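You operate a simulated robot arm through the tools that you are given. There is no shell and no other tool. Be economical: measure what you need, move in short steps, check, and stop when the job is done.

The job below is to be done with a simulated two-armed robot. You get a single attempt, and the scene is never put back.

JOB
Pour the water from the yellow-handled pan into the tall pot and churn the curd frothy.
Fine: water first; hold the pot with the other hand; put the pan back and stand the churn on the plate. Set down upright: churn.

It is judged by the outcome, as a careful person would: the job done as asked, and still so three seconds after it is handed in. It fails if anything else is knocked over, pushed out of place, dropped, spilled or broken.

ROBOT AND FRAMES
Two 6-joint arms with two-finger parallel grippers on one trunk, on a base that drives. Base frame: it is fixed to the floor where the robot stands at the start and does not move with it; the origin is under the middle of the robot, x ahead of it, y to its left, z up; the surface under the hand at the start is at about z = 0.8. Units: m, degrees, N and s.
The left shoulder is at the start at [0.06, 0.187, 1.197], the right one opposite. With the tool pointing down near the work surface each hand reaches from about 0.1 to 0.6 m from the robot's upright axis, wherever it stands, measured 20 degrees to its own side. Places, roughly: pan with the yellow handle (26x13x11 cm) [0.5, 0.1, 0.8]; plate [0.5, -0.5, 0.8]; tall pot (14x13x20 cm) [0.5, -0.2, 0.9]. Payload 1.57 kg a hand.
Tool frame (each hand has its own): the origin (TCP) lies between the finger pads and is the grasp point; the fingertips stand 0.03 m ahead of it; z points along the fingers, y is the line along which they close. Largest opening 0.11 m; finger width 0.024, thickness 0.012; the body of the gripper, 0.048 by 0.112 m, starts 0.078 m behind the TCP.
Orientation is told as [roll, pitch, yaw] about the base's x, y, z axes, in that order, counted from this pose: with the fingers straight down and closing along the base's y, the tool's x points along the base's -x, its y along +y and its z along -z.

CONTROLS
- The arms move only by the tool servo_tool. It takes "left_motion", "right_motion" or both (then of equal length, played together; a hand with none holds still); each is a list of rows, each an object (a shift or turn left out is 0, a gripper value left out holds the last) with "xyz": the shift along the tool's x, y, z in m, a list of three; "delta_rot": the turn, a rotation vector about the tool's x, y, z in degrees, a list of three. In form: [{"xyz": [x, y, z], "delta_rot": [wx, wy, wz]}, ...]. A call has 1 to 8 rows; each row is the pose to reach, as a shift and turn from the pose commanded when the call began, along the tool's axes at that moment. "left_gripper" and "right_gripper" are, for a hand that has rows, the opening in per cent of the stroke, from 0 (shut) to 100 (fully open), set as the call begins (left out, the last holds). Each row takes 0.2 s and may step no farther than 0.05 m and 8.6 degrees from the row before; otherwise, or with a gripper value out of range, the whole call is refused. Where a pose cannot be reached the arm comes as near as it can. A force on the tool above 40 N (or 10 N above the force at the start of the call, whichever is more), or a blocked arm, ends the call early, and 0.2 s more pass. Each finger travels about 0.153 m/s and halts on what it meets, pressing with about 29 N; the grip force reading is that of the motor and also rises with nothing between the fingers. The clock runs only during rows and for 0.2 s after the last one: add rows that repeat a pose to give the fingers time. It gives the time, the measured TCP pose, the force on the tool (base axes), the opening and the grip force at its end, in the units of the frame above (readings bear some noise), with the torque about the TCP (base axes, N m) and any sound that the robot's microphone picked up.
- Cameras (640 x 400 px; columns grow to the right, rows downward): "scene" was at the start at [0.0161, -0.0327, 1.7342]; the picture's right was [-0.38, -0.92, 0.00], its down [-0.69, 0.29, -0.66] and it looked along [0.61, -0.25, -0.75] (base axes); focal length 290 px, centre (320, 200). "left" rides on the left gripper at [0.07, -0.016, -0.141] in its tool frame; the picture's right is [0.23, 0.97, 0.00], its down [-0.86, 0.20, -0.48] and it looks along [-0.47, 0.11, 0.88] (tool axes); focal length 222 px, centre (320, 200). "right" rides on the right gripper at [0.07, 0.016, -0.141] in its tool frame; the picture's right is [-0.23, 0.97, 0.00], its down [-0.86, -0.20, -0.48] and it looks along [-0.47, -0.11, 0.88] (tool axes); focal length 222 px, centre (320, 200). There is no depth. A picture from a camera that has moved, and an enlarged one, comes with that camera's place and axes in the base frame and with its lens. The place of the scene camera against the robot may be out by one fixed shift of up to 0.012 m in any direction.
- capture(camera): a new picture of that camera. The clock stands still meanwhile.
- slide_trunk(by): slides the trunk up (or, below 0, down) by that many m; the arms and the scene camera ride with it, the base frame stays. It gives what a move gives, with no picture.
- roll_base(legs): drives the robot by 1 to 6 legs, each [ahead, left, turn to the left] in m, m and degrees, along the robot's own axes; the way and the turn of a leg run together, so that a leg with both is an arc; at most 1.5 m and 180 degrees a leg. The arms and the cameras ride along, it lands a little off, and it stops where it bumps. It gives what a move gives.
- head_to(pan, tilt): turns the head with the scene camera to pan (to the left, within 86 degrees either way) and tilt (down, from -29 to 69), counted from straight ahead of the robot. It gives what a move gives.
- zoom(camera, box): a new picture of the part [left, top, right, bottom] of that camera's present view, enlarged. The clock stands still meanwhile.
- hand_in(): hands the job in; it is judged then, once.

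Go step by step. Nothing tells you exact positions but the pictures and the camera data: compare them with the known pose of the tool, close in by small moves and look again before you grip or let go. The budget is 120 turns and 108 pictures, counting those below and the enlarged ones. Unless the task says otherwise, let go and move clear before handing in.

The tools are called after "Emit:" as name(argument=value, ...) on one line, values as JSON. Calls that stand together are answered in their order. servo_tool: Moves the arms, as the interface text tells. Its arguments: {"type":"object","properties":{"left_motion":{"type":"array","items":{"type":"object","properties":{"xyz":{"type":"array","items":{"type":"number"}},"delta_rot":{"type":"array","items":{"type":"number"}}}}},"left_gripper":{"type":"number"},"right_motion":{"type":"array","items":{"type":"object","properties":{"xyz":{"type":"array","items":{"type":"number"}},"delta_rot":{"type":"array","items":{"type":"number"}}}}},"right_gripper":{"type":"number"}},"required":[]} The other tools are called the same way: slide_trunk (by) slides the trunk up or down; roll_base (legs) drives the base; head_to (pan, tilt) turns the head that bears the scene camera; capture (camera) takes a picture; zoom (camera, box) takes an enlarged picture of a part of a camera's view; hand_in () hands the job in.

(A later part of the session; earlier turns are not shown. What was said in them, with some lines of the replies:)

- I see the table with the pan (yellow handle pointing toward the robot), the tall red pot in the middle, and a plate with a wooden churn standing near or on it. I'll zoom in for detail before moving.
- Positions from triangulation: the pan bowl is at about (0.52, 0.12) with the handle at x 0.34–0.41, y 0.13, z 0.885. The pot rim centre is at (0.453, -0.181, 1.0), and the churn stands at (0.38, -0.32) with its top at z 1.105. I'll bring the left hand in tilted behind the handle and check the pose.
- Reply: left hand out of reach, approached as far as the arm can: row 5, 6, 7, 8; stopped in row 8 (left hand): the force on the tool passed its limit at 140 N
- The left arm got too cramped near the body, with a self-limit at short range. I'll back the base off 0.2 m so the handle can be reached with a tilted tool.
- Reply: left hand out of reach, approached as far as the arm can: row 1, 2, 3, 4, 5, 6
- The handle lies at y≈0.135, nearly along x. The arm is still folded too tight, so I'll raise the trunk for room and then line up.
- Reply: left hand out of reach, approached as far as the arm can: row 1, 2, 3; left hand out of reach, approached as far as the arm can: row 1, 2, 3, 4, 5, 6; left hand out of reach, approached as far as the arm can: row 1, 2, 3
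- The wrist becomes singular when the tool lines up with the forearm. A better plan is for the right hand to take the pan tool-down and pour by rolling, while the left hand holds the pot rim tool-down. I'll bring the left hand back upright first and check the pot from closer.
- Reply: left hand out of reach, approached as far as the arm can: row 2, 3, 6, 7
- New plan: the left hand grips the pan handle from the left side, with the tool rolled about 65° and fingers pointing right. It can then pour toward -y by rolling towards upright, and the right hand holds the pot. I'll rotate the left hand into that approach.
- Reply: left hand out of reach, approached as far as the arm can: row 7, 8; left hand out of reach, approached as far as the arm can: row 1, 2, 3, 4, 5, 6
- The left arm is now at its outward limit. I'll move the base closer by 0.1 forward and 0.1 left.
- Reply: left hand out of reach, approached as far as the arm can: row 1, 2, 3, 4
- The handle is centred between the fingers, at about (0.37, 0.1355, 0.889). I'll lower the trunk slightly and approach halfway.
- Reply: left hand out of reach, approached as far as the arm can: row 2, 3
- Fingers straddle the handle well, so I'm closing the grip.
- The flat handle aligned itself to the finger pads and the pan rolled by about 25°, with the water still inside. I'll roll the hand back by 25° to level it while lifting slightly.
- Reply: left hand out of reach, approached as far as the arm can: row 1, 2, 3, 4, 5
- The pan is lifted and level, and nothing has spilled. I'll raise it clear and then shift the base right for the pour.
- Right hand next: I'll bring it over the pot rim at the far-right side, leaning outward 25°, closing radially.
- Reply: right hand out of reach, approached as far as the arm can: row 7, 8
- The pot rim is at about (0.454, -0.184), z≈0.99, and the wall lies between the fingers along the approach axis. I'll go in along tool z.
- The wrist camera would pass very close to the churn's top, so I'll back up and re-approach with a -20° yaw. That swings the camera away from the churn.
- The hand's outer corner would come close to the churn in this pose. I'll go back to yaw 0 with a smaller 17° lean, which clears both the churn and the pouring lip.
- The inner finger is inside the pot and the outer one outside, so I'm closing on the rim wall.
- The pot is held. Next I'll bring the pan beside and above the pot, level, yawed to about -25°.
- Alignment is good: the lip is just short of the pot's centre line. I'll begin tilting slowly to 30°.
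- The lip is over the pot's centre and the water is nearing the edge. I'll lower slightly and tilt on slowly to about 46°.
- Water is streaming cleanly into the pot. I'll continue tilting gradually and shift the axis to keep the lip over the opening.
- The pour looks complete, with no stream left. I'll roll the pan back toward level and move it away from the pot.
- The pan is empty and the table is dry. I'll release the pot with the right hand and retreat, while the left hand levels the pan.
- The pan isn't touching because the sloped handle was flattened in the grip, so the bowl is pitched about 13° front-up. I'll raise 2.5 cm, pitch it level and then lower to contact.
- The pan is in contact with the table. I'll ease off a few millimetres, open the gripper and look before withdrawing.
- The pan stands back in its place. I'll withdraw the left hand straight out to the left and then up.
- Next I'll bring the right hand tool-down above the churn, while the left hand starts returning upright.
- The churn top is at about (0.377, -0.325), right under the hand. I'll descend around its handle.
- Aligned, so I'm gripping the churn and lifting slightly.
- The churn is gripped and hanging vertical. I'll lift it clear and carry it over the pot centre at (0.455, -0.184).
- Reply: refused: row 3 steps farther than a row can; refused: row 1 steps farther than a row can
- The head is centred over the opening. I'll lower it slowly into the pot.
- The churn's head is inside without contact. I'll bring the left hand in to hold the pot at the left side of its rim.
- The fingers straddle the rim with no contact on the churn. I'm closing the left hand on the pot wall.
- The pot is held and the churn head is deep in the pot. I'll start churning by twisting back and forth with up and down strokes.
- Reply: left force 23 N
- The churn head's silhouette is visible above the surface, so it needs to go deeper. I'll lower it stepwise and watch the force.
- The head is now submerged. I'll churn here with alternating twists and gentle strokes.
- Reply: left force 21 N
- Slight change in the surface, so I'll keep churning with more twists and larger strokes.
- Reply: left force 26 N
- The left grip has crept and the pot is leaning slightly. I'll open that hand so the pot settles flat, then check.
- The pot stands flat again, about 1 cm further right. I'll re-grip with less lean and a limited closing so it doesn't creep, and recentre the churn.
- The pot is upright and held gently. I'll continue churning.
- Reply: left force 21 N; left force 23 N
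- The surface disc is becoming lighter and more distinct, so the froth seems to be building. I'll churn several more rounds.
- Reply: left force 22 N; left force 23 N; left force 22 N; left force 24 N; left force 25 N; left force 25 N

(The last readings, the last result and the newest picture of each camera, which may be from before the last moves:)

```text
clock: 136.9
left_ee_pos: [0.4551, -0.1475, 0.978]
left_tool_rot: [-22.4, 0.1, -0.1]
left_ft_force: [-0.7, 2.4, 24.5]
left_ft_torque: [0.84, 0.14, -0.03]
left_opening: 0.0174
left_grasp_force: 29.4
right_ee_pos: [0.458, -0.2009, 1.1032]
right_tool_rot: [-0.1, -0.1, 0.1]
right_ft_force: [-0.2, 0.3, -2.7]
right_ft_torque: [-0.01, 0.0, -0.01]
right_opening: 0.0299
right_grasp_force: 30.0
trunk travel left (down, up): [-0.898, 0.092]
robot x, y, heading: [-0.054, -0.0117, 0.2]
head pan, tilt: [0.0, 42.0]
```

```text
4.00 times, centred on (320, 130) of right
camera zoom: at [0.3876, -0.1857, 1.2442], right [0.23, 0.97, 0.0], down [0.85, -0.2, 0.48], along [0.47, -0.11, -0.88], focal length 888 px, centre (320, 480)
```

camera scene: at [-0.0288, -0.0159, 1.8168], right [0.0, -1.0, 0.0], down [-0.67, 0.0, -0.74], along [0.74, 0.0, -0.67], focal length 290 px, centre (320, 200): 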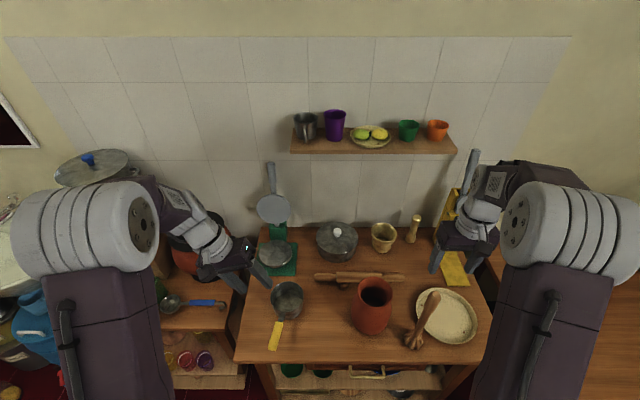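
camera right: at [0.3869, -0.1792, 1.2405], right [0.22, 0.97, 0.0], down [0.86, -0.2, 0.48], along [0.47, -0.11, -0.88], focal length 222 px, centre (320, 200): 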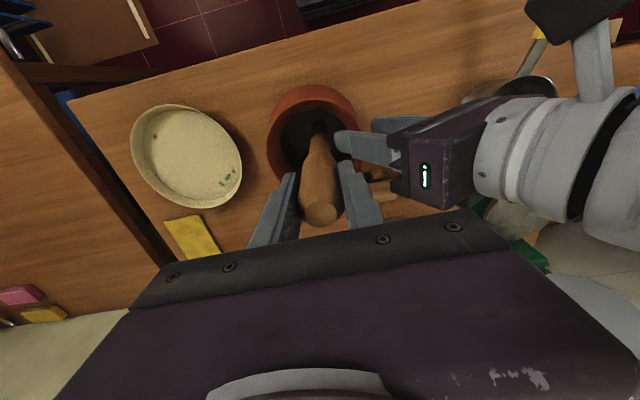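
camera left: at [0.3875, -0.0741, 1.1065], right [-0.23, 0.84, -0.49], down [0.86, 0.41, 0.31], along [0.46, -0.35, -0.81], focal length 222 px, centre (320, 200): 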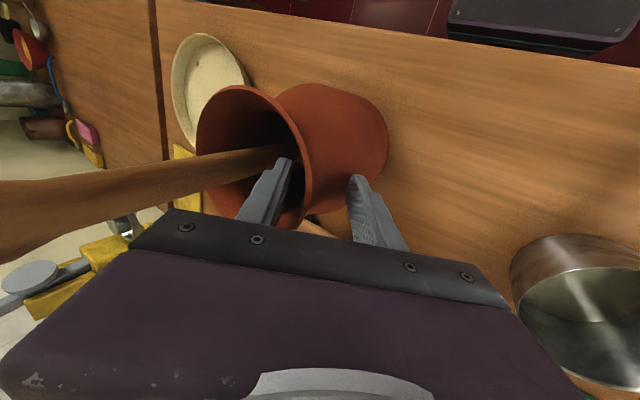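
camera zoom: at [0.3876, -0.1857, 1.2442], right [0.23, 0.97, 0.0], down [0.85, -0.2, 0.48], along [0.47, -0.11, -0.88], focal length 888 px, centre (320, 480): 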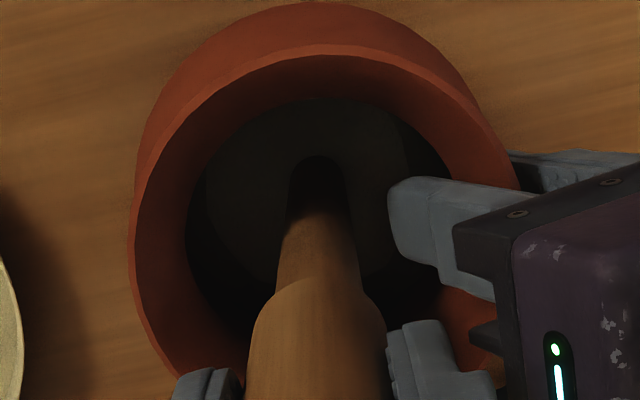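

The pot is stable. A few more vigorous rounds with longer strokes for margin.

Emit:
servo_tool(right_motion=[{"xyz": [0, 0, -0.035], "delta_rot": [0, 0, 8.5]}, {"xyz": [0, 0, 0.003], "delta_rot": [0, 0, 17]}, {"xyz": [0, 0, -0.035], "delta_rot": [0, 0, 25.5]}, {"xyz": [0, 0, 0.003], "delta_rot": [0, 0, 34]}, {"xyz": [0, 0, -0.035], "delta_rot": [0, 0, 25.5]}, {"xyz": [0, 0, 0.003], "delta_rot": [0, 0, 17]}, {"xyz": [0, 0, -0.035], "delta_rot": [0, 0, 8.5]}, {"xyz": [0, 0, 0], "delta_rot": [0, 0, 0]}])

Emit:
servo_tool(right_motion=[{"xyz": [0, 0, -0.035], "delta_rot": [0, 0, -8.5]}, {"xyz": [0, 0, 0.003], "delta_rot": [0, 0, -17]}, {"xyz": [0, 0, -0.035], "delta_rot": [0, 0, -25.5]}, {"xyz": [0, 0, 0.003], "delta_rot": [0, 0, -34]}, {"xyz": [0, 0, -0.035], "delta_rot": [0, 0, -25.5]}, {"xyz": [0, 0, 0.003], "delta_rot": [0, 0, -17]}, {"xyz": [0, 0, -0.035], "delta_rot": [0, 0, -8.5]}, {"xyz": [0, 0, 0], "delta_rot": [0, 0, 0]}])

Emit:
servo_tool(right_motion=[{"xyz": [0, 0, 0.004], "delta_rot": [0, 0, 8.5]}, {"xyz": [0, 0, 0.004], "delta_rot": [0, 0, 17]}, {"xyz": [0, 0, 0.004], "delta_rot": [0, 0, 25.5]}, {"xyz": [0, 0, 0.004], "delta_rot": [0, 0, 34]}, {"xyz": [0, 0, 0.004], "delta_rot": [0, 0, 25.5]}, {"xyz": [0, 0, 0.004], "delta_rot": [0, 0, 17]}, {"xyz": [0, 0, 0.004], "delta_rot": [0, 0, 8.5]}, {"xyz": [0, 0, 0.004], "delta_rot": [0, 0, 0]}])

Emit:
servo_tool(right_motion=[{"xyz": [0, 0, 0], "delta_rot": [0, 0, -8.5]}, {"xyz": [0, 0, 0], "delta_rot": [0, 0, -17]}, {"xyz": [0, 0, 0], "delta_rot": [0, 0, -25.5]}, {"xyz": [0, 0, 0], "delta_rot": [0, 0, -34]}, {"xyz": [0, 0, 0], "delta_rot": [0, 0, -25.5]}, {"xyz": [0, 0, 0], "delta_rot": [0, 0, -17]}, {"xyz": [0, 0, 0], "delta_rot": [0, 0, -8.5]}, {"xyz": [0, 0, 0], "delta_rot": [0, 0, 0]}])

Emit:
servo_tool(right_motion=[{"xyz": [0, 0, 0], "delta_rot": [0, 0, 8.5]}, {"xyz": [0, 0, 0], "delta_rot": [0, 0, 17]}, {"xyz": [0, 0, 0], "delta_rot": [0, 0, 25.5]}, {"xyz": [0, 0, 0], "delta_rot": [0, 0, 34]}, {"xyz": [0, 0, 0], "delta_rot": [0, 0, 25.5]}, {"xyz": [0, 0, 0], "delta_rot": [0, 0, 17]}, {"xyz": [0, 0, 0], "delta_rot": [0, 0, 8.5]}, {"xyz": [0, 0, 0], "delta_rot": [0, 0, 0]}])

Emit:
servo_tool(right_motion=[{"xyz": [0, 0, -0.02], "delta_rot": [0, 0, -8.5]}, {"xyz": [0, 0, 0.002], "delta_rot": [0, 0, -17]}, {"xyz": [0, 0, -0.02], "delta_rot": [0, 0, -25.5]}, {"xyz": [0, 0, 0.002], "delta_rot": [0, 0, -34]}, {"xyz": [0, 0, -0.02], "delta_rot": [0, 0, -25.5]}, {"xyz": [0, 0, 0.002], "delta_rot": [0, 0, -17]}, {"xyz": [0, 0, -0.02], "delta_rot": [0, 0, -8.5]}, {"xyz": [0, 0, -0.03], "delta_rot": [0, 0, 0]}])

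Emit:
zoom(camera="right", box=[270, 80, 370, 180])

```text
clock: 138.7
left_ee_pos: [0.4552, -0.1485, 0.9772]
left_tool_rot: [-22.3, 0.1, 0.0]
left_ft_force: [-2.7, 2.4, 29.3]
left_ft_torque: [0.8, 0.43, -0.04]
left_opening: 0.0172
left_grasp_force: 28.8
right_ee_pos: [0.4565, -0.2044, 1.1058]
right_tool_rot: [0.0, 0.0, 0.4]
right_ft_force: [-0.2, 1.2, -2.7]
right_ft_torque: [-0.02, -0.01, -0.02]
right_opening: 0.0298
right_grasp_force: 28.8
trunk travel left (down, up): [-0.898, 0.092]
robot x, y, heading: [-0.0546, -0.0144, 0.1]
head pan, tilt: [0.0, 42.0]
```

```text
clock: 140.5
left_ee_pos: [0.4535, -0.1471, 0.9792]
left_tool_rot: [-22.3, 0.1, -0.1]
left_ft_force: [0.1, 1.6, 29.3]
left_ft_torque: [0.78, 0.15, 0.06]
left_opening: 0.017
left_grasp_force: 29.1
right_ee_pos: [0.4556, -0.2001, 1.1024]
right_tool_rot: [-0.1, -0.1, 0.0]
right_ft_force: [-0.6, -1.2, 1.4]
right_ft_torque: [-0.13, 0.17, 0.0]
right_opening: 0.0298
right_grasp_force: 29.4
trunk travel left (down, up): [-0.898, 0.092]
robot x, y, heading: [-0.0585, -0.0118, 0.1]
head pan, tilt: [0.0, 42.0]
```

```text
clock: 142.3
left_ee_pos: [0.4535, -0.1488, 0.9774]
left_tool_rot: [-22.2, 0.0, -0.1]
left_ft_force: [5.7, -5.8, 20.6]
left_ft_torque: [0.57, -0.45, 0.34]
left_opening: 0.0171
left_grasp_force: 29.2
right_ee_pos: [0.454, -0.2024, 1.0983]
right_tool_rot: [-0.1, 0.0, 0.5]
right_ft_force: [-3.5, -1.5, 14.6]
right_ft_torque: [-0.64, 0.8, -0.1]
right_opening: 0.0294
right_grasp_force: 29.0
trunk travel left (down, up): [-0.898, 0.092]
robot x, y, heading: [-0.0572, -0.0087, 0.0]
head pan, tilt: [0.0, 42.0]
```

```text
clock: 144.1
left_ee_pos: [0.4526, -0.1476, 0.9791]
left_tool_rot: [-22.3, -0.1, -0.1]
left_ft_force: [0.4, 2.1, 31.8]
left_ft_torque: [0.7, 0.16, -0.01]
left_opening: 0.0169
left_grasp_force: 28.6
right_ee_pos: [0.4525, -0.2012, 1.1003]
right_tool_rot: [-0.2, -0.2, 0.1]
right_ft_force: [-0.2, -0.2, -1.4]
right_ft_torque: [-0.01, -0.02, -0.02]
right_opening: 0.0294
right_grasp_force: 29.1
trunk travel left (down, up): [-0.898, 0.092]
robot x, y, heading: [-0.0553, -0.0108, 0.3]
head pan, tilt: [0.0, 42.0]
```

```text
clock: 145.9
left_ee_pos: [0.4537, -0.1478, 0.9781]
left_tool_rot: [-22.3, -0.1, -0.2]
left_ft_force: [0.6, 2.4, 29.9]
left_ft_torque: [0.72, 0.16, -0.02]
left_opening: 0.0169
left_grasp_force: 29.2
right_ee_pos: [0.4547, -0.2024, 1.1009]
right_tool_rot: [-0.1, -0.2, 0.3]
right_ft_force: [0.4, 0.5, -2.4]
right_ft_torque: [0.0, -0.03, 0.01]
right_opening: 0.0294
right_grasp_force: 29.1
trunk travel left (down, up): [-0.898, 0.092]
robot x, y, heading: [-0.0567, -0.0116, 0.1]
head pan, tilt: [0.0, 42.0]
```

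```text
clock: 147.7
left_ee_pos: [0.4534, -0.1477, 0.9784]
left_tool_rot: [-22.3, 0.0, -0.1]
left_ft_force: [0.5, 2.4, 30.5]
left_ft_torque: [0.76, 0.12, 0.0]
left_opening: 0.0171
left_grasp_force: 29.4
right_ee_pos: [0.4534, -0.2002, 1.1307]
right_tool_rot: [-0.1, -0.3, 0.1]
right_ft_force: [0.5, 0.2, -1.7]
right_ft_torque: [0.01, -0.06, 0.0]
right_opening: 0.0294
right_grasp_force: 28.9
trunk travel left (down, up): [-0.898, 0.092]
robot x, y, heading: [-0.0576, -0.0097, 0.1]
head pan, tilt: [0.0, 42.0]
```

```text
4.00 times, centred on (320, 130) of right
camera zoom: at [0.383, -0.1859, 1.272], right [0.23, 0.97, 0.0], down [0.85, -0.2, 0.48], along [0.47, -0.11, -0.88], focal length 888 px, centre (320, 480)
```

zoom: 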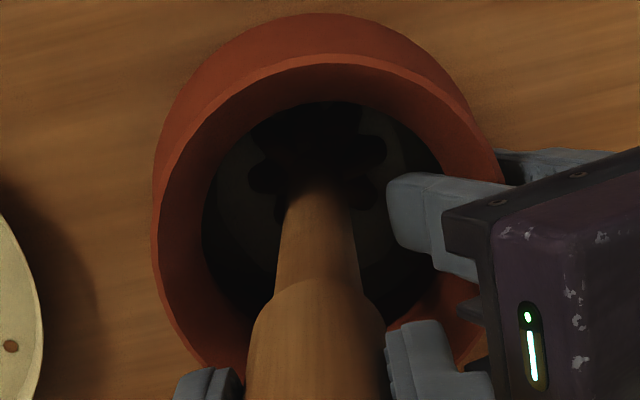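

The surface is lighter now. I'll finish by releasing the pot with the left hand and withdrawing it.

Emit:
servo_tool(left_motion=[{"xyz": [0, 0, 0]}, {"xyz": [0, 0, 0]}, {"xyz": [0, 0, -0.02]}, {"xyz": [0, 0, -0.05]}, {"xyz": [0, 0, -0.09]}, {"xyz": [0, 0.02, -0.13]}, {"xyz": [0, 0.05, -0.16]}, {"xyz": [0, 0.08, -0.19]}], left_gripper=42)

Emit:
servo_tool(left_motion=[{"xyz": [0, 0.04, 0]}, {"xyz": [0, 0.08, 0]}])

Emit:
zoom(camera="scene", box=[260, 200, 480, 350])

```text
clock: 149.5
left_ee_pos: [0.4545, -0.0052, 1.1248]
left_tool_rot: [-22.3, 0.1, -0.1]
left_ft_force: [-0.2, 0.6, 0.0]
left_ft_torque: [-0.01, 0.01, 0.02]
left_opening: 0.0463
left_grasp_force: 0.1
right_ee_pos: [0.4557, -0.2006, 1.1291]
right_tool_rot: [-0.1, 0.1, 0.3]
right_ft_force: [0.3, 0.2, -1.3]
right_ft_torque: [-0.01, -0.01, 0.02]
right_opening: 0.0293
right_grasp_force: 28.4
trunk travel left (down, up): [-0.898, 0.092]
robot x, y, heading: [-0.0552, -0.0099, 0.5]
head pan, tilt: [0.0, 42.0]
```

```text
clock: 150.1
left_ee_pos: [0.4547, 0.073, 1.0929]
left_tool_rot: [-22.2, 0.3, 0.0]
left_ft_force: [-0.4, 0.4, -0.5]
left_ft_torque: [-0.01, 0.01, 0.01]
left_opening: 0.0462
left_grasp_force: 0.1
right_ee_pos: [0.4577, -0.1998, 1.1298]
right_tool_rot: [-0.2, 0.1, 0.1]
right_ft_force: [-0.1, 0.2, -2.8]
right_ft_torque: [0.0, 0.0, 0.01]
right_opening: 0.0293
right_grasp_force: 29.2
trunk travel left (down, up): [-0.898, 0.092]
robot x, y, heading: [-0.0558, -0.0106, 0.1]
head pan, tilt: [0.0, 42.0]
```

```text
2.67 times, centred on (370, 275) of scene
camera zoom: at [-0.0268, -0.0104, 1.8168], right [0.0, -1.0, 0.0], down [-0.67, 0.0, -0.74], along [0.74, 0.0, -0.67], focal length 774 px, centre (187, 0)
```

zoom: 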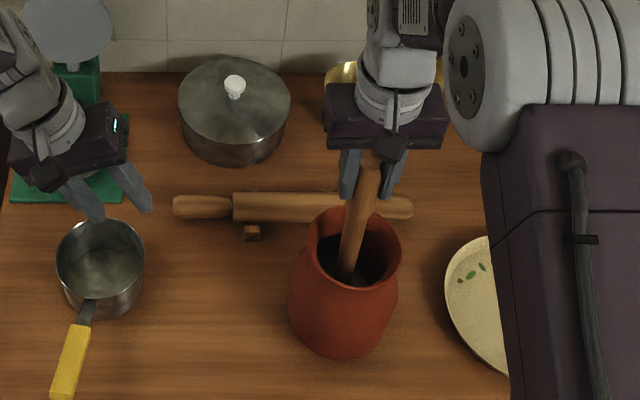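

Emit:
servo_tool(right_motion=[{"xyz": [0, 0, -0.02]}, {"xyz": [0, 0, -0.04]}, {"xyz": [0, 0, -0.06]}, {"xyz": [0, 0, -0.075]}, {"xyz": [0, 0, -0.09]}, {"xyz": [0, 0, -0.105]}, {"xyz": [0, 0, -0.12]}, {"xyz": [0, 0, -0.14]}])

Emit:
servo_tool(right_motion=[{"xyz": [0, 0, -0.025]}, {"xyz": [0, 0, -0.05]}, {"xyz": [0, 0, -0.05]}, {"xyz": [0, 0, -0.05]}])

Emit:
capture(camera="right")

Emit:
capture(camera="scene")

```text
clock: 151.9
left_ee_pos: [0.4536, 0.0712, 1.0941]
left_tool_rot: [-22.2, 0.0, -0.1]
left_ft_force: [-0.2, 0.1, -0.6]
left_ft_torque: [0.0, 0.0, -0.02]
left_opening: 0.0465
left_grasp_force: 0.1
right_ee_pos: [0.4571, -0.1995, 1.266]
right_tool_rot: [0.0, 0.0, 0.2]
right_ft_force: [0.3, -0.1, -1.8]
right_ft_torque: [0.0, 0.0, -0.03]
right_opening: 0.0293
right_grasp_force: 29.6
trunk travel left (down, up): [-0.898, 0.092]
robot x, y, heading: [-0.0548, -0.01, 0.2]
head pan, tilt: [0.0, 42.0]
```

```text
clock: 152.9
left_ee_pos: [0.4537, 0.0713, 1.0931]
left_tool_rot: [-22.2, 0.3, -0.1]
left_ft_force: [-0.3, 0.2, 1.5]
left_ft_torque: [0.01, 0.0, -0.01]
left_opening: 0.0464
left_grasp_force: 0.0
right_ee_pos: [0.4551, -0.2006, 1.3157]
right_tool_rot: [0.0, 0.0, 0.2]
right_ft_force: [-0.2, -0.5, -2.6]
right_ft_torque: [-0.01, -0.01, 0.0]
right_opening: 0.0294
right_grasp_force: 29.4
trunk travel left (down, up): [-0.898, 0.092]
robot x, y, heading: [-0.0544, -0.0129, 0.5]
head pan, tilt: [0.0, 42.0]
```

```text
9 pictures are left
camera right: at [0.3848, -0.1854, 1.4582], right [0.22, 0.97, 0.0], down [0.86, -0.2, 0.48], along [0.47, -0.11, -0.88], focal length 222 px, centre (320, 200)
```

right: 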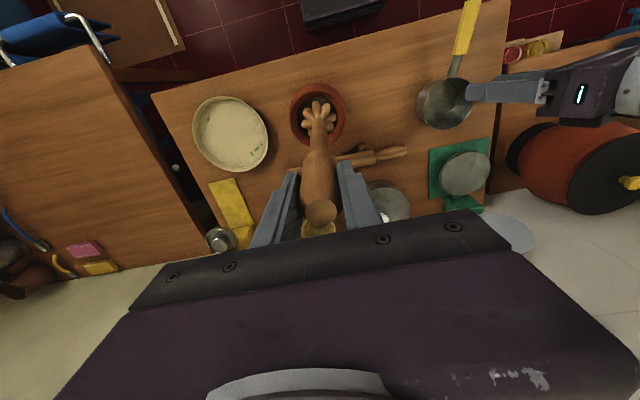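

```text
8 pictures are left
camera scene: at [-0.0268, -0.0142, 1.8168], right [0.0, -1.0, 0.0], down [-0.67, 0.0, -0.74], along [0.74, 0.0, -0.67], focal length 290 px, centre (320, 200)
```

scene: 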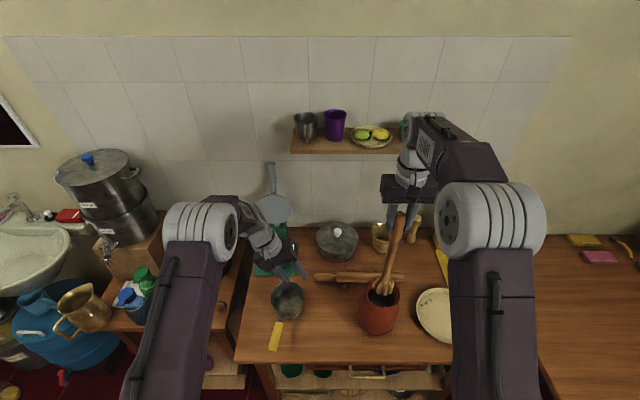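

The churn is out cleanly. The plate centre is at about (0.465, -0.459). I'll shift the base right to reach it comfortably, then carry the churn over with a small tilt correction.

Emit:
roll_base(legs=[[0, -0.12, 0]])

```text
clock: 154.1
left_ee_pos: [0.4542, -0.0458, 1.0944]
left_tool_rot: [-22.4, 0.2, 0.0]
left_ft_force: [0.7, 0.3, 0.5]
left_ft_torque: [-0.04, -0.01, 0.05]
left_opening: 0.0464
left_grasp_force: 0.1
right_ee_pos: [0.4551, -0.3155, 1.3163]
right_tool_rot: [-0.2, 0.1, 0.4]
right_ft_force: [-0.5, 0.4, -1.6]
right_ft_torque: [-0.01, 0.02, 0.01]
right_opening: 0.0293
right_grasp_force: 28.8
trunk travel left (down, up): [-0.898, 0.092]
robot x, y, heading: [-0.0578, -0.1358, 0.2]
head pan, tilt: [0.0, 42.0]
```

Emit:
servo_tool(right_motion=[{"xyz": [-0.003, -0.036, 0], "delta_rot": [0, -0.7, 0]}, {"xyz": [-0.006, -0.072, 0.01], "delta_rot": [0, -1.4, 0]}, {"xyz": [-0.01, -0.108, 0.04], "delta_rot": [0, -2, 0]}, {"xyz": [-0.013, -0.1435, 0.075], "delta_rot": [0, -2.7, 0]}, {"xyz": [-0.013, -0.1435, 0.116], "delta_rot": [0, -2.7, 0]}, {"xyz": [-0.013, -0.1435, 0.116], "delta_rot": [0, -2.7, 0]}], left_motion=[{"xyz": [0, 0.002, -0.022]}, {"xyz": [0, 0.004, -0.045]}, {"xyz": [0, 0.006, -0.067]}, {"xyz": [0, 0.008, -0.09]}, {"xyz": [0, 0.009, -0.1115]}, {"xyz": [0, 0.009, -0.1115]}])

Emit:
capture(camera="right")

Emit:
capture(camera="scene")

```text
clock: 155.5
left_ee_pos: [0.4549, 0.0037, 1.1929]
left_tool_rot: [-22.3, 0.3, -0.1]
left_ft_force: [1.0, 0.4, 0.7]
left_ft_torque: [-0.03, 0.0, 0.02]
left_opening: 0.0461
left_grasp_force: 0.0
right_ee_pos: [0.4679, -0.4596, 1.1997]
right_tool_rot: [-0.1, -2.7, 0.3]
right_ft_force: [-0.3, 0.1, -2.1]
right_ft_torque: [-0.02, 0.02, 0.01]
right_opening: 0.0293
right_grasp_force: 28.9
trunk travel left (down, up): [-0.898, 0.092]
robot x, y, heading: [-0.0521, -0.1316, 0.4]
head pan, tilt: [0.0, 42.0]
```

```text
7 pictures are left
camera right: at [0.3912, -0.4458, 1.3383], right [0.22, 0.98, 0.01], down [0.83, -0.19, 0.52], along [0.51, -0.11, -0.85], focal length 222 px, centre (320, 200)
```

right: 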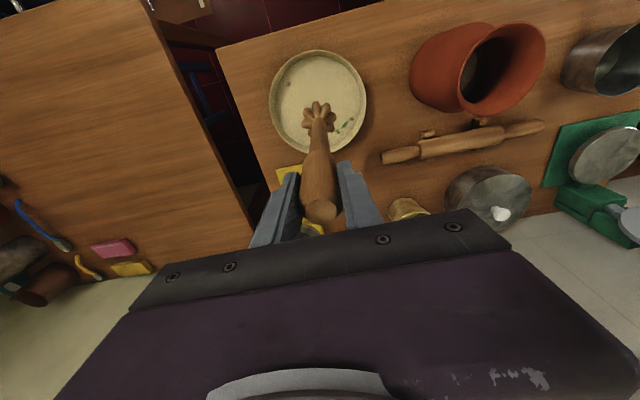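

```text
6 pictures are left
camera scene: at [-0.0266, -0.1341, 1.8168], right [0.01, -1.0, 0.0], down [-0.67, 0.0, -0.74], along [0.74, 0.0, -0.67], focal length 290 px, centre (320, 200)
```

scene: 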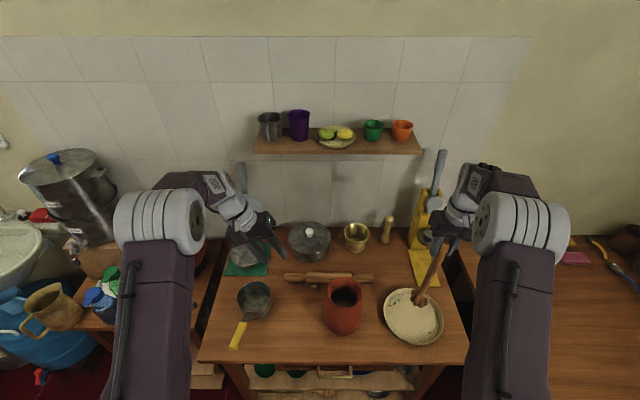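

The churn is vertical and above the plate centre. I'm lowering it carefully until contact.

Emit:
servo_tool(right_motion=[{"xyz": [0.003, 0, 0.03]}, {"xyz": [0.006, 0, 0.06]}, {"xyz": [0.01, 0, 0.09]}, {"xyz": [0.01, 0, 0.09]}])

Emit:
servo_tool(right_motion=[{"xyz": [0, 0, 0.003]}, {"xyz": [0, 0, 0.005]}, {"xyz": [0, 0, 0.005]}])

Emit:
servo_tool(right_motion=[{"xyz": [0, 0, 0.002]}, {"xyz": [0, 0, 0.004]}, {"xyz": [0, 0, 0.004]}])

```text
clock: 156.5
left_ee_pos: [0.4558, 0.0033, 1.1934]
left_tool_rot: [-22.2, 0.2, 0.1]
left_ft_force: [0.2, 0.0, -0.8]
left_ft_torque: [0.02, 0.0, 0.01]
left_opening: 0.0461
left_grasp_force: 0.0
right_ee_pos: [0.4614, -0.4602, 1.1112]
right_tool_rot: [0.0, -2.8, 0.3]
right_ft_force: [-1.2, 0.1, -2.3]
right_ft_torque: [0.02, 0.01, -0.01]
right_opening: 0.0292
right_grasp_force: 29.2
trunk travel left (down, up): [-0.898, 0.092]
robot x, y, heading: [-0.0525, -0.1284, 0.3]
head pan, tilt: [0.0, 42.0]
```

```text
clock: 157.3
left_ee_pos: [0.4543, 0.0038, 1.1925]
left_tool_rot: [-22.2, 0.2, 0.0]
left_ft_force: [-0.3, -0.4, 0.1]
left_ft_torque: [-0.03, 0.01, 0.02]
left_opening: 0.0462
left_grasp_force: 0.0
right_ee_pos: [0.4628, -0.4615, 1.1049]
right_tool_rot: [0.0, -2.7, 0.4]
right_ft_force: [0.1, 0.1, -2.2]
right_ft_torque: [-0.01, 0.04, -0.03]
right_opening: 0.0292
right_grasp_force: 29.0
trunk travel left (down, up): [-0.898, 0.092]
robot x, y, heading: [-0.0549, -0.1303, 0.5]
head pan, tilt: [0.0, 42.0]
```

```text
clock: 158.1
left_ee_pos: [0.4552, 0.0037, 1.1927]
left_tool_rot: [-22.2, 0.3, 0.0]
left_ft_force: [0.4, 0.4, -0.9]
left_ft_torque: [0.01, -0.01, 0.0]
left_opening: 0.0463
left_grasp_force: 0.0
right_ee_pos: [0.4631, -0.4625, 1.1018]
right_tool_rot: [0.0, -2.7, 0.4]
right_ft_force: [-0.9, -0.2, -3.2]
right_ft_torque: [0.0, 0.01, 0.02]
right_opening: 0.0294
right_grasp_force: 29.1
trunk travel left (down, up): [-0.898, 0.092]
robot x, y, heading: [-0.0561, -0.1297, 0.3]
head pan, tilt: [0.0, 42.0]
```

Emit:
servo_tool(right_motion=[{"xyz": [0, 0, 0.002]}, {"xyz": [0, 0, 0.004]}, {"xyz": [0, 0, 0.004]}])

Emit:
servo_tool(right_motion=[{"xyz": [0, 0, 0.002]}, {"xyz": [0, 0, 0.003]}, {"xyz": [0, 0, 0.003]}])

Emit:
servo_tool(right_motion=[{"xyz": [0, 0, 0.002]}, {"xyz": [0, 0, 0.003]}, {"xyz": [0, 0, 0.003]}])

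```text
clock: 158.9
left_ee_pos: [0.455, 0.0027, 1.1932]
left_tool_rot: [-22.1, 0.1, 0.1]
left_ft_force: [0.8, 0.1, -0.7]
left_ft_torque: [0.01, 0.01, -0.02]
left_opening: 0.0465
left_grasp_force: 0.1
right_ee_pos: [0.4635, -0.4629, 1.0965]
right_tool_rot: [0.0, -2.7, 0.4]
right_ft_force: [0.3, 0.5, -2.5]
right_ft_torque: [0.01, 0.04, -0.02]
right_opening: 0.0292
right_grasp_force: 29.1
trunk travel left (down, up): [-0.898, 0.092]
robot x, y, heading: [-0.0551, -0.1328, 0.3]
head pan, tilt: [0.0, 42.0]
```

```text
clock: 159.7
left_ee_pos: [0.4546, 0.003, 1.1935]
left_tool_rot: [-22.2, 0.3, 0.0]
left_ft_force: [-1.1, 0.3, 0.3]
left_ft_torque: [0.02, 0.01, -0.02]
left_opening: 0.0463
left_grasp_force: 0.1
right_ee_pos: [0.4649, -0.4614, 1.0955]
right_tool_rot: [0.0, -2.7, 0.5]
right_ft_force: [0.2, -0.5, -1.6]
right_ft_torque: [0.04, 0.0, -0.01]
right_opening: 0.0292
right_grasp_force: 29.7
trunk travel left (down, up): [-0.898, 0.092]
robot x, y, heading: [-0.0575, -0.1305, 0.3]
head pan, tilt: [0.0, 42.0]
```

```text
clock: 160.5
left_ee_pos: [0.454, 0.0034, 1.193]
left_tool_rot: [-22.1, 0.0, 0.0]
left_ft_force: [0.0, -0.3, 0.1]
left_ft_torque: [0.0, 0.03, 0.01]
left_opening: 0.0466
left_grasp_force: 0.0
right_ee_pos: [0.464, -0.4629, 1.0927]
right_tool_rot: [-0.1, -2.9, 0.5]
right_ft_force: [0.8, 0.1, 4.8]
right_ft_torque: [0.01, 0.02, 0.02]
right_opening: 0.0291
right_grasp_force: 29.2
trunk travel left (down, up): [-0.898, 0.092]
robot x, y, heading: [-0.0528, -0.1277, 0.5]
head pan, tilt: [0.0, 42.0]
```

Contact is made with the plate. A quick check of the upright stance before I release.

Emit:
capture(camera="right")

Emit:
zoom(camera="scene", box=[350, 220, 490, 360])

```text
5 pictures are left
camera right: at [0.3873, -0.4479, 1.2305], right [0.22, 0.98, 0.01], down [0.83, -0.19, 0.52], along [0.51, -0.11, -0.85], focal length 222 px, centre (320, 200)
```

right: 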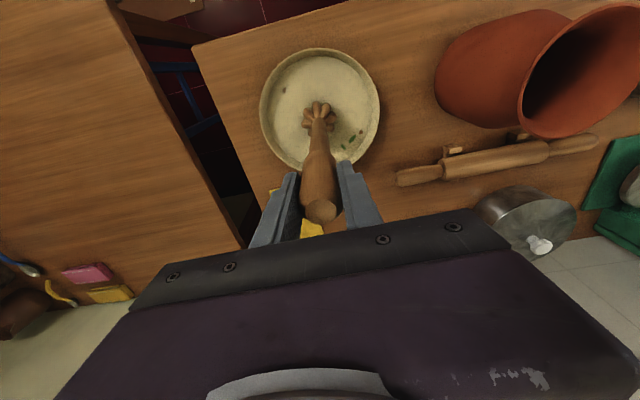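

```text
2.86 times, centred on (420, 290) of scene
camera zoom: at [-0.0276, -0.1338, 1.8169], right [0.01, -1.0, 0.0], down [-0.67, 0.0, -0.74], along [0.74, 0.0, -0.67], focal length 830 px, centre (34, -57)
```

zoom: 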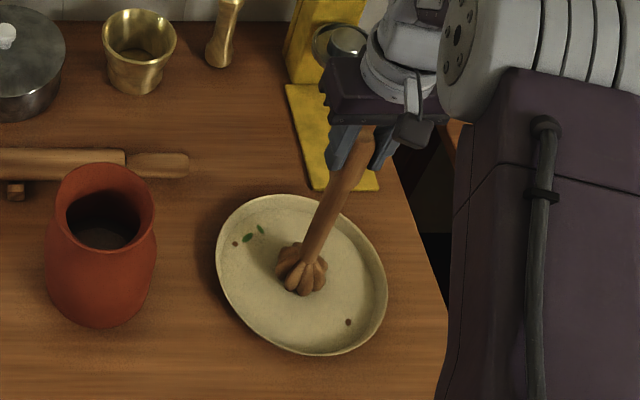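

The churn stands vertical on the plate. I'm releasing it and moving straight up.

Emit:
servo_tool(right_motion=[{"xyz": [0, 0, 0]}, {"xyz": [0, 0, 0]}, {"xyz": [0, 0, 0]}], right_gripper=70)

Emit:
servo_tool(right_motion=[{"xyz": [0, 0, -0.02]}, {"xyz": [-0.001, 0, -0.05]}, {"xyz": [-0.003, 0, -0.09]}, {"xyz": [-0.005, 0, -0.13]}, {"xyz": [-0.008, 0, -0.17]}, {"xyz": [-0.009, 0, -0.2]}])

Emit:
capture(camera="right")

Emit:
capture(camera="scene")

```text
clock: 161.3
left_ee_pos: [0.4555, 0.0032, 1.1928]
left_tool_rot: [-22.2, 0.1, 0.0]
left_ft_force: [-0.3, 0.2, -0.2]
left_ft_torque: [0.01, -0.01, 0.01]
left_opening: 0.0462
left_grasp_force: 0.1
right_ee_pos: [0.4632, -0.4637, 1.0912]
right_tool_rot: [0.1, -2.8, 0.5]
right_ft_force: [0.2, -0.4, -0.2]
right_ft_torque: [-0.02, -0.01, -0.02]
right_opening: 0.0769
right_grasp_force: 0.1
trunk travel left (down, up): [-0.898, 0.092]
robot x, y, heading: [-0.0554, -0.1324, 0.2]
head pan, tilt: [0.0, 42.0]
```

```text
clock: 162.7
left_ee_pos: [0.4545, 0.0032, 1.1937]
left_tool_rot: [-22.1, 0.1, 0.0]
left_ft_force: [0.5, 0.0, 0.3]
left_ft_torque: [-0.02, 0.0, 0.0]
left_opening: 0.0463
left_grasp_force: 0.1
right_ee_pos: [0.4634, -0.4627, 1.2926]
right_tool_rot: [-0.1, -2.7, 0.4]
right_ft_force: [0.6, 0.6, -0.6]
right_ft_torque: [-0.01, 0.01, -0.02]
right_opening: 0.077
right_grasp_force: 0.0
trunk travel left (down, up): [-0.898, 0.092]
robot x, y, heading: [-0.0572, -0.1318, 0.3]
head pan, tilt: [0.0, 42.0]
```

```text
3 pictures are left
camera right: at [0.3867, -0.4484, 1.4309], right [0.22, 0.98, 0.01], down [0.83, -0.19, 0.52], along [0.51, -0.11, -0.86], focal length 222 px, centre (320, 200)
```

right: 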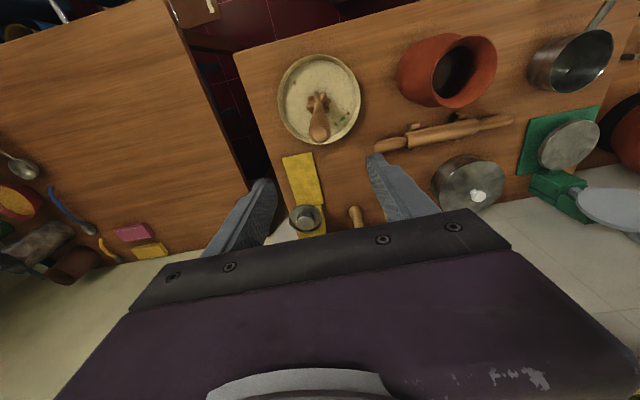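

```text
2 pictures are left
camera scene: at [-0.0274, -0.1342, 1.8168], right [0.01, -1.0, 0.0], down [-0.67, 0.0, -0.74], along [0.74, 0.0, -0.67], focal length 290 px, centre (320, 200)
```

scene: 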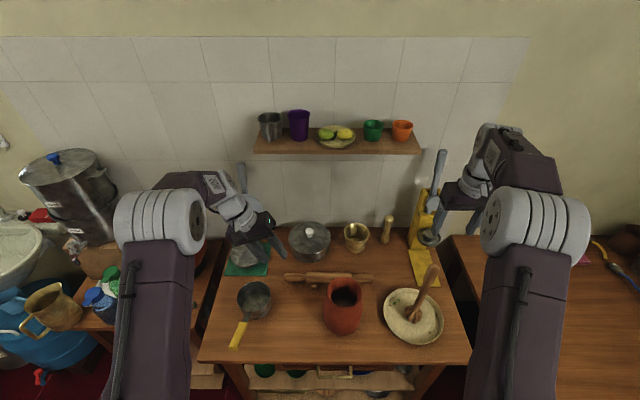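

The churn stands on the plate, the pan is back and both hands are clear. One last look into the pot.

Emit:
zoom(camera="scene", box=[320, 270, 370, 310])

```text
10.00 times, centred on (345, 290) of scene
camera zoom: at [-0.0274, -0.1342, 1.8168], right [0.01, -1.0, 0.0], down [-0.67, 0.0, -0.74], along [0.74, 0.0, -0.67], focal length 2903 px, centre (70, -700)
```

zoom: 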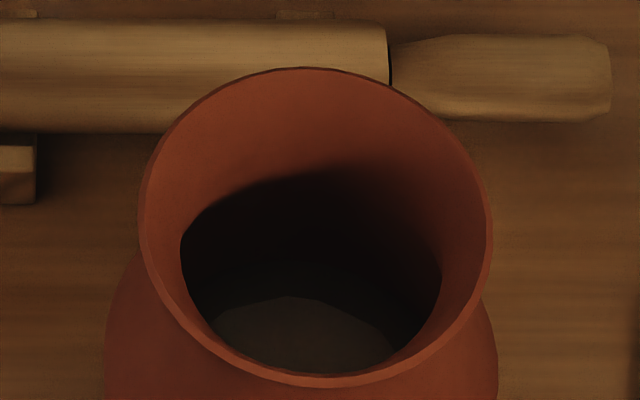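

Emit:
hand_in()

```text
The job is handed in.
```

I've handed the job in, but I couldn't confirm that the curd is frothy. The inside of the pot is too dark in the pictures; the surface only looked lighter by the end.

- **Water:** it went into the pot before any churning, with no spill seen and the pan empty afterwards.
- **Holding the pot:** the other hand held it while pouring and for nearly all of the churning. I re-gripped once when the pot started to lean, and it now stands upright about 1.5 cm from where it began.
- **Pan:** it is back on the table, about 1.5 cm from its original spot.
- **Churn:** it stands upright near the middle of the plate.

Both hands were open and clear when I handed in.
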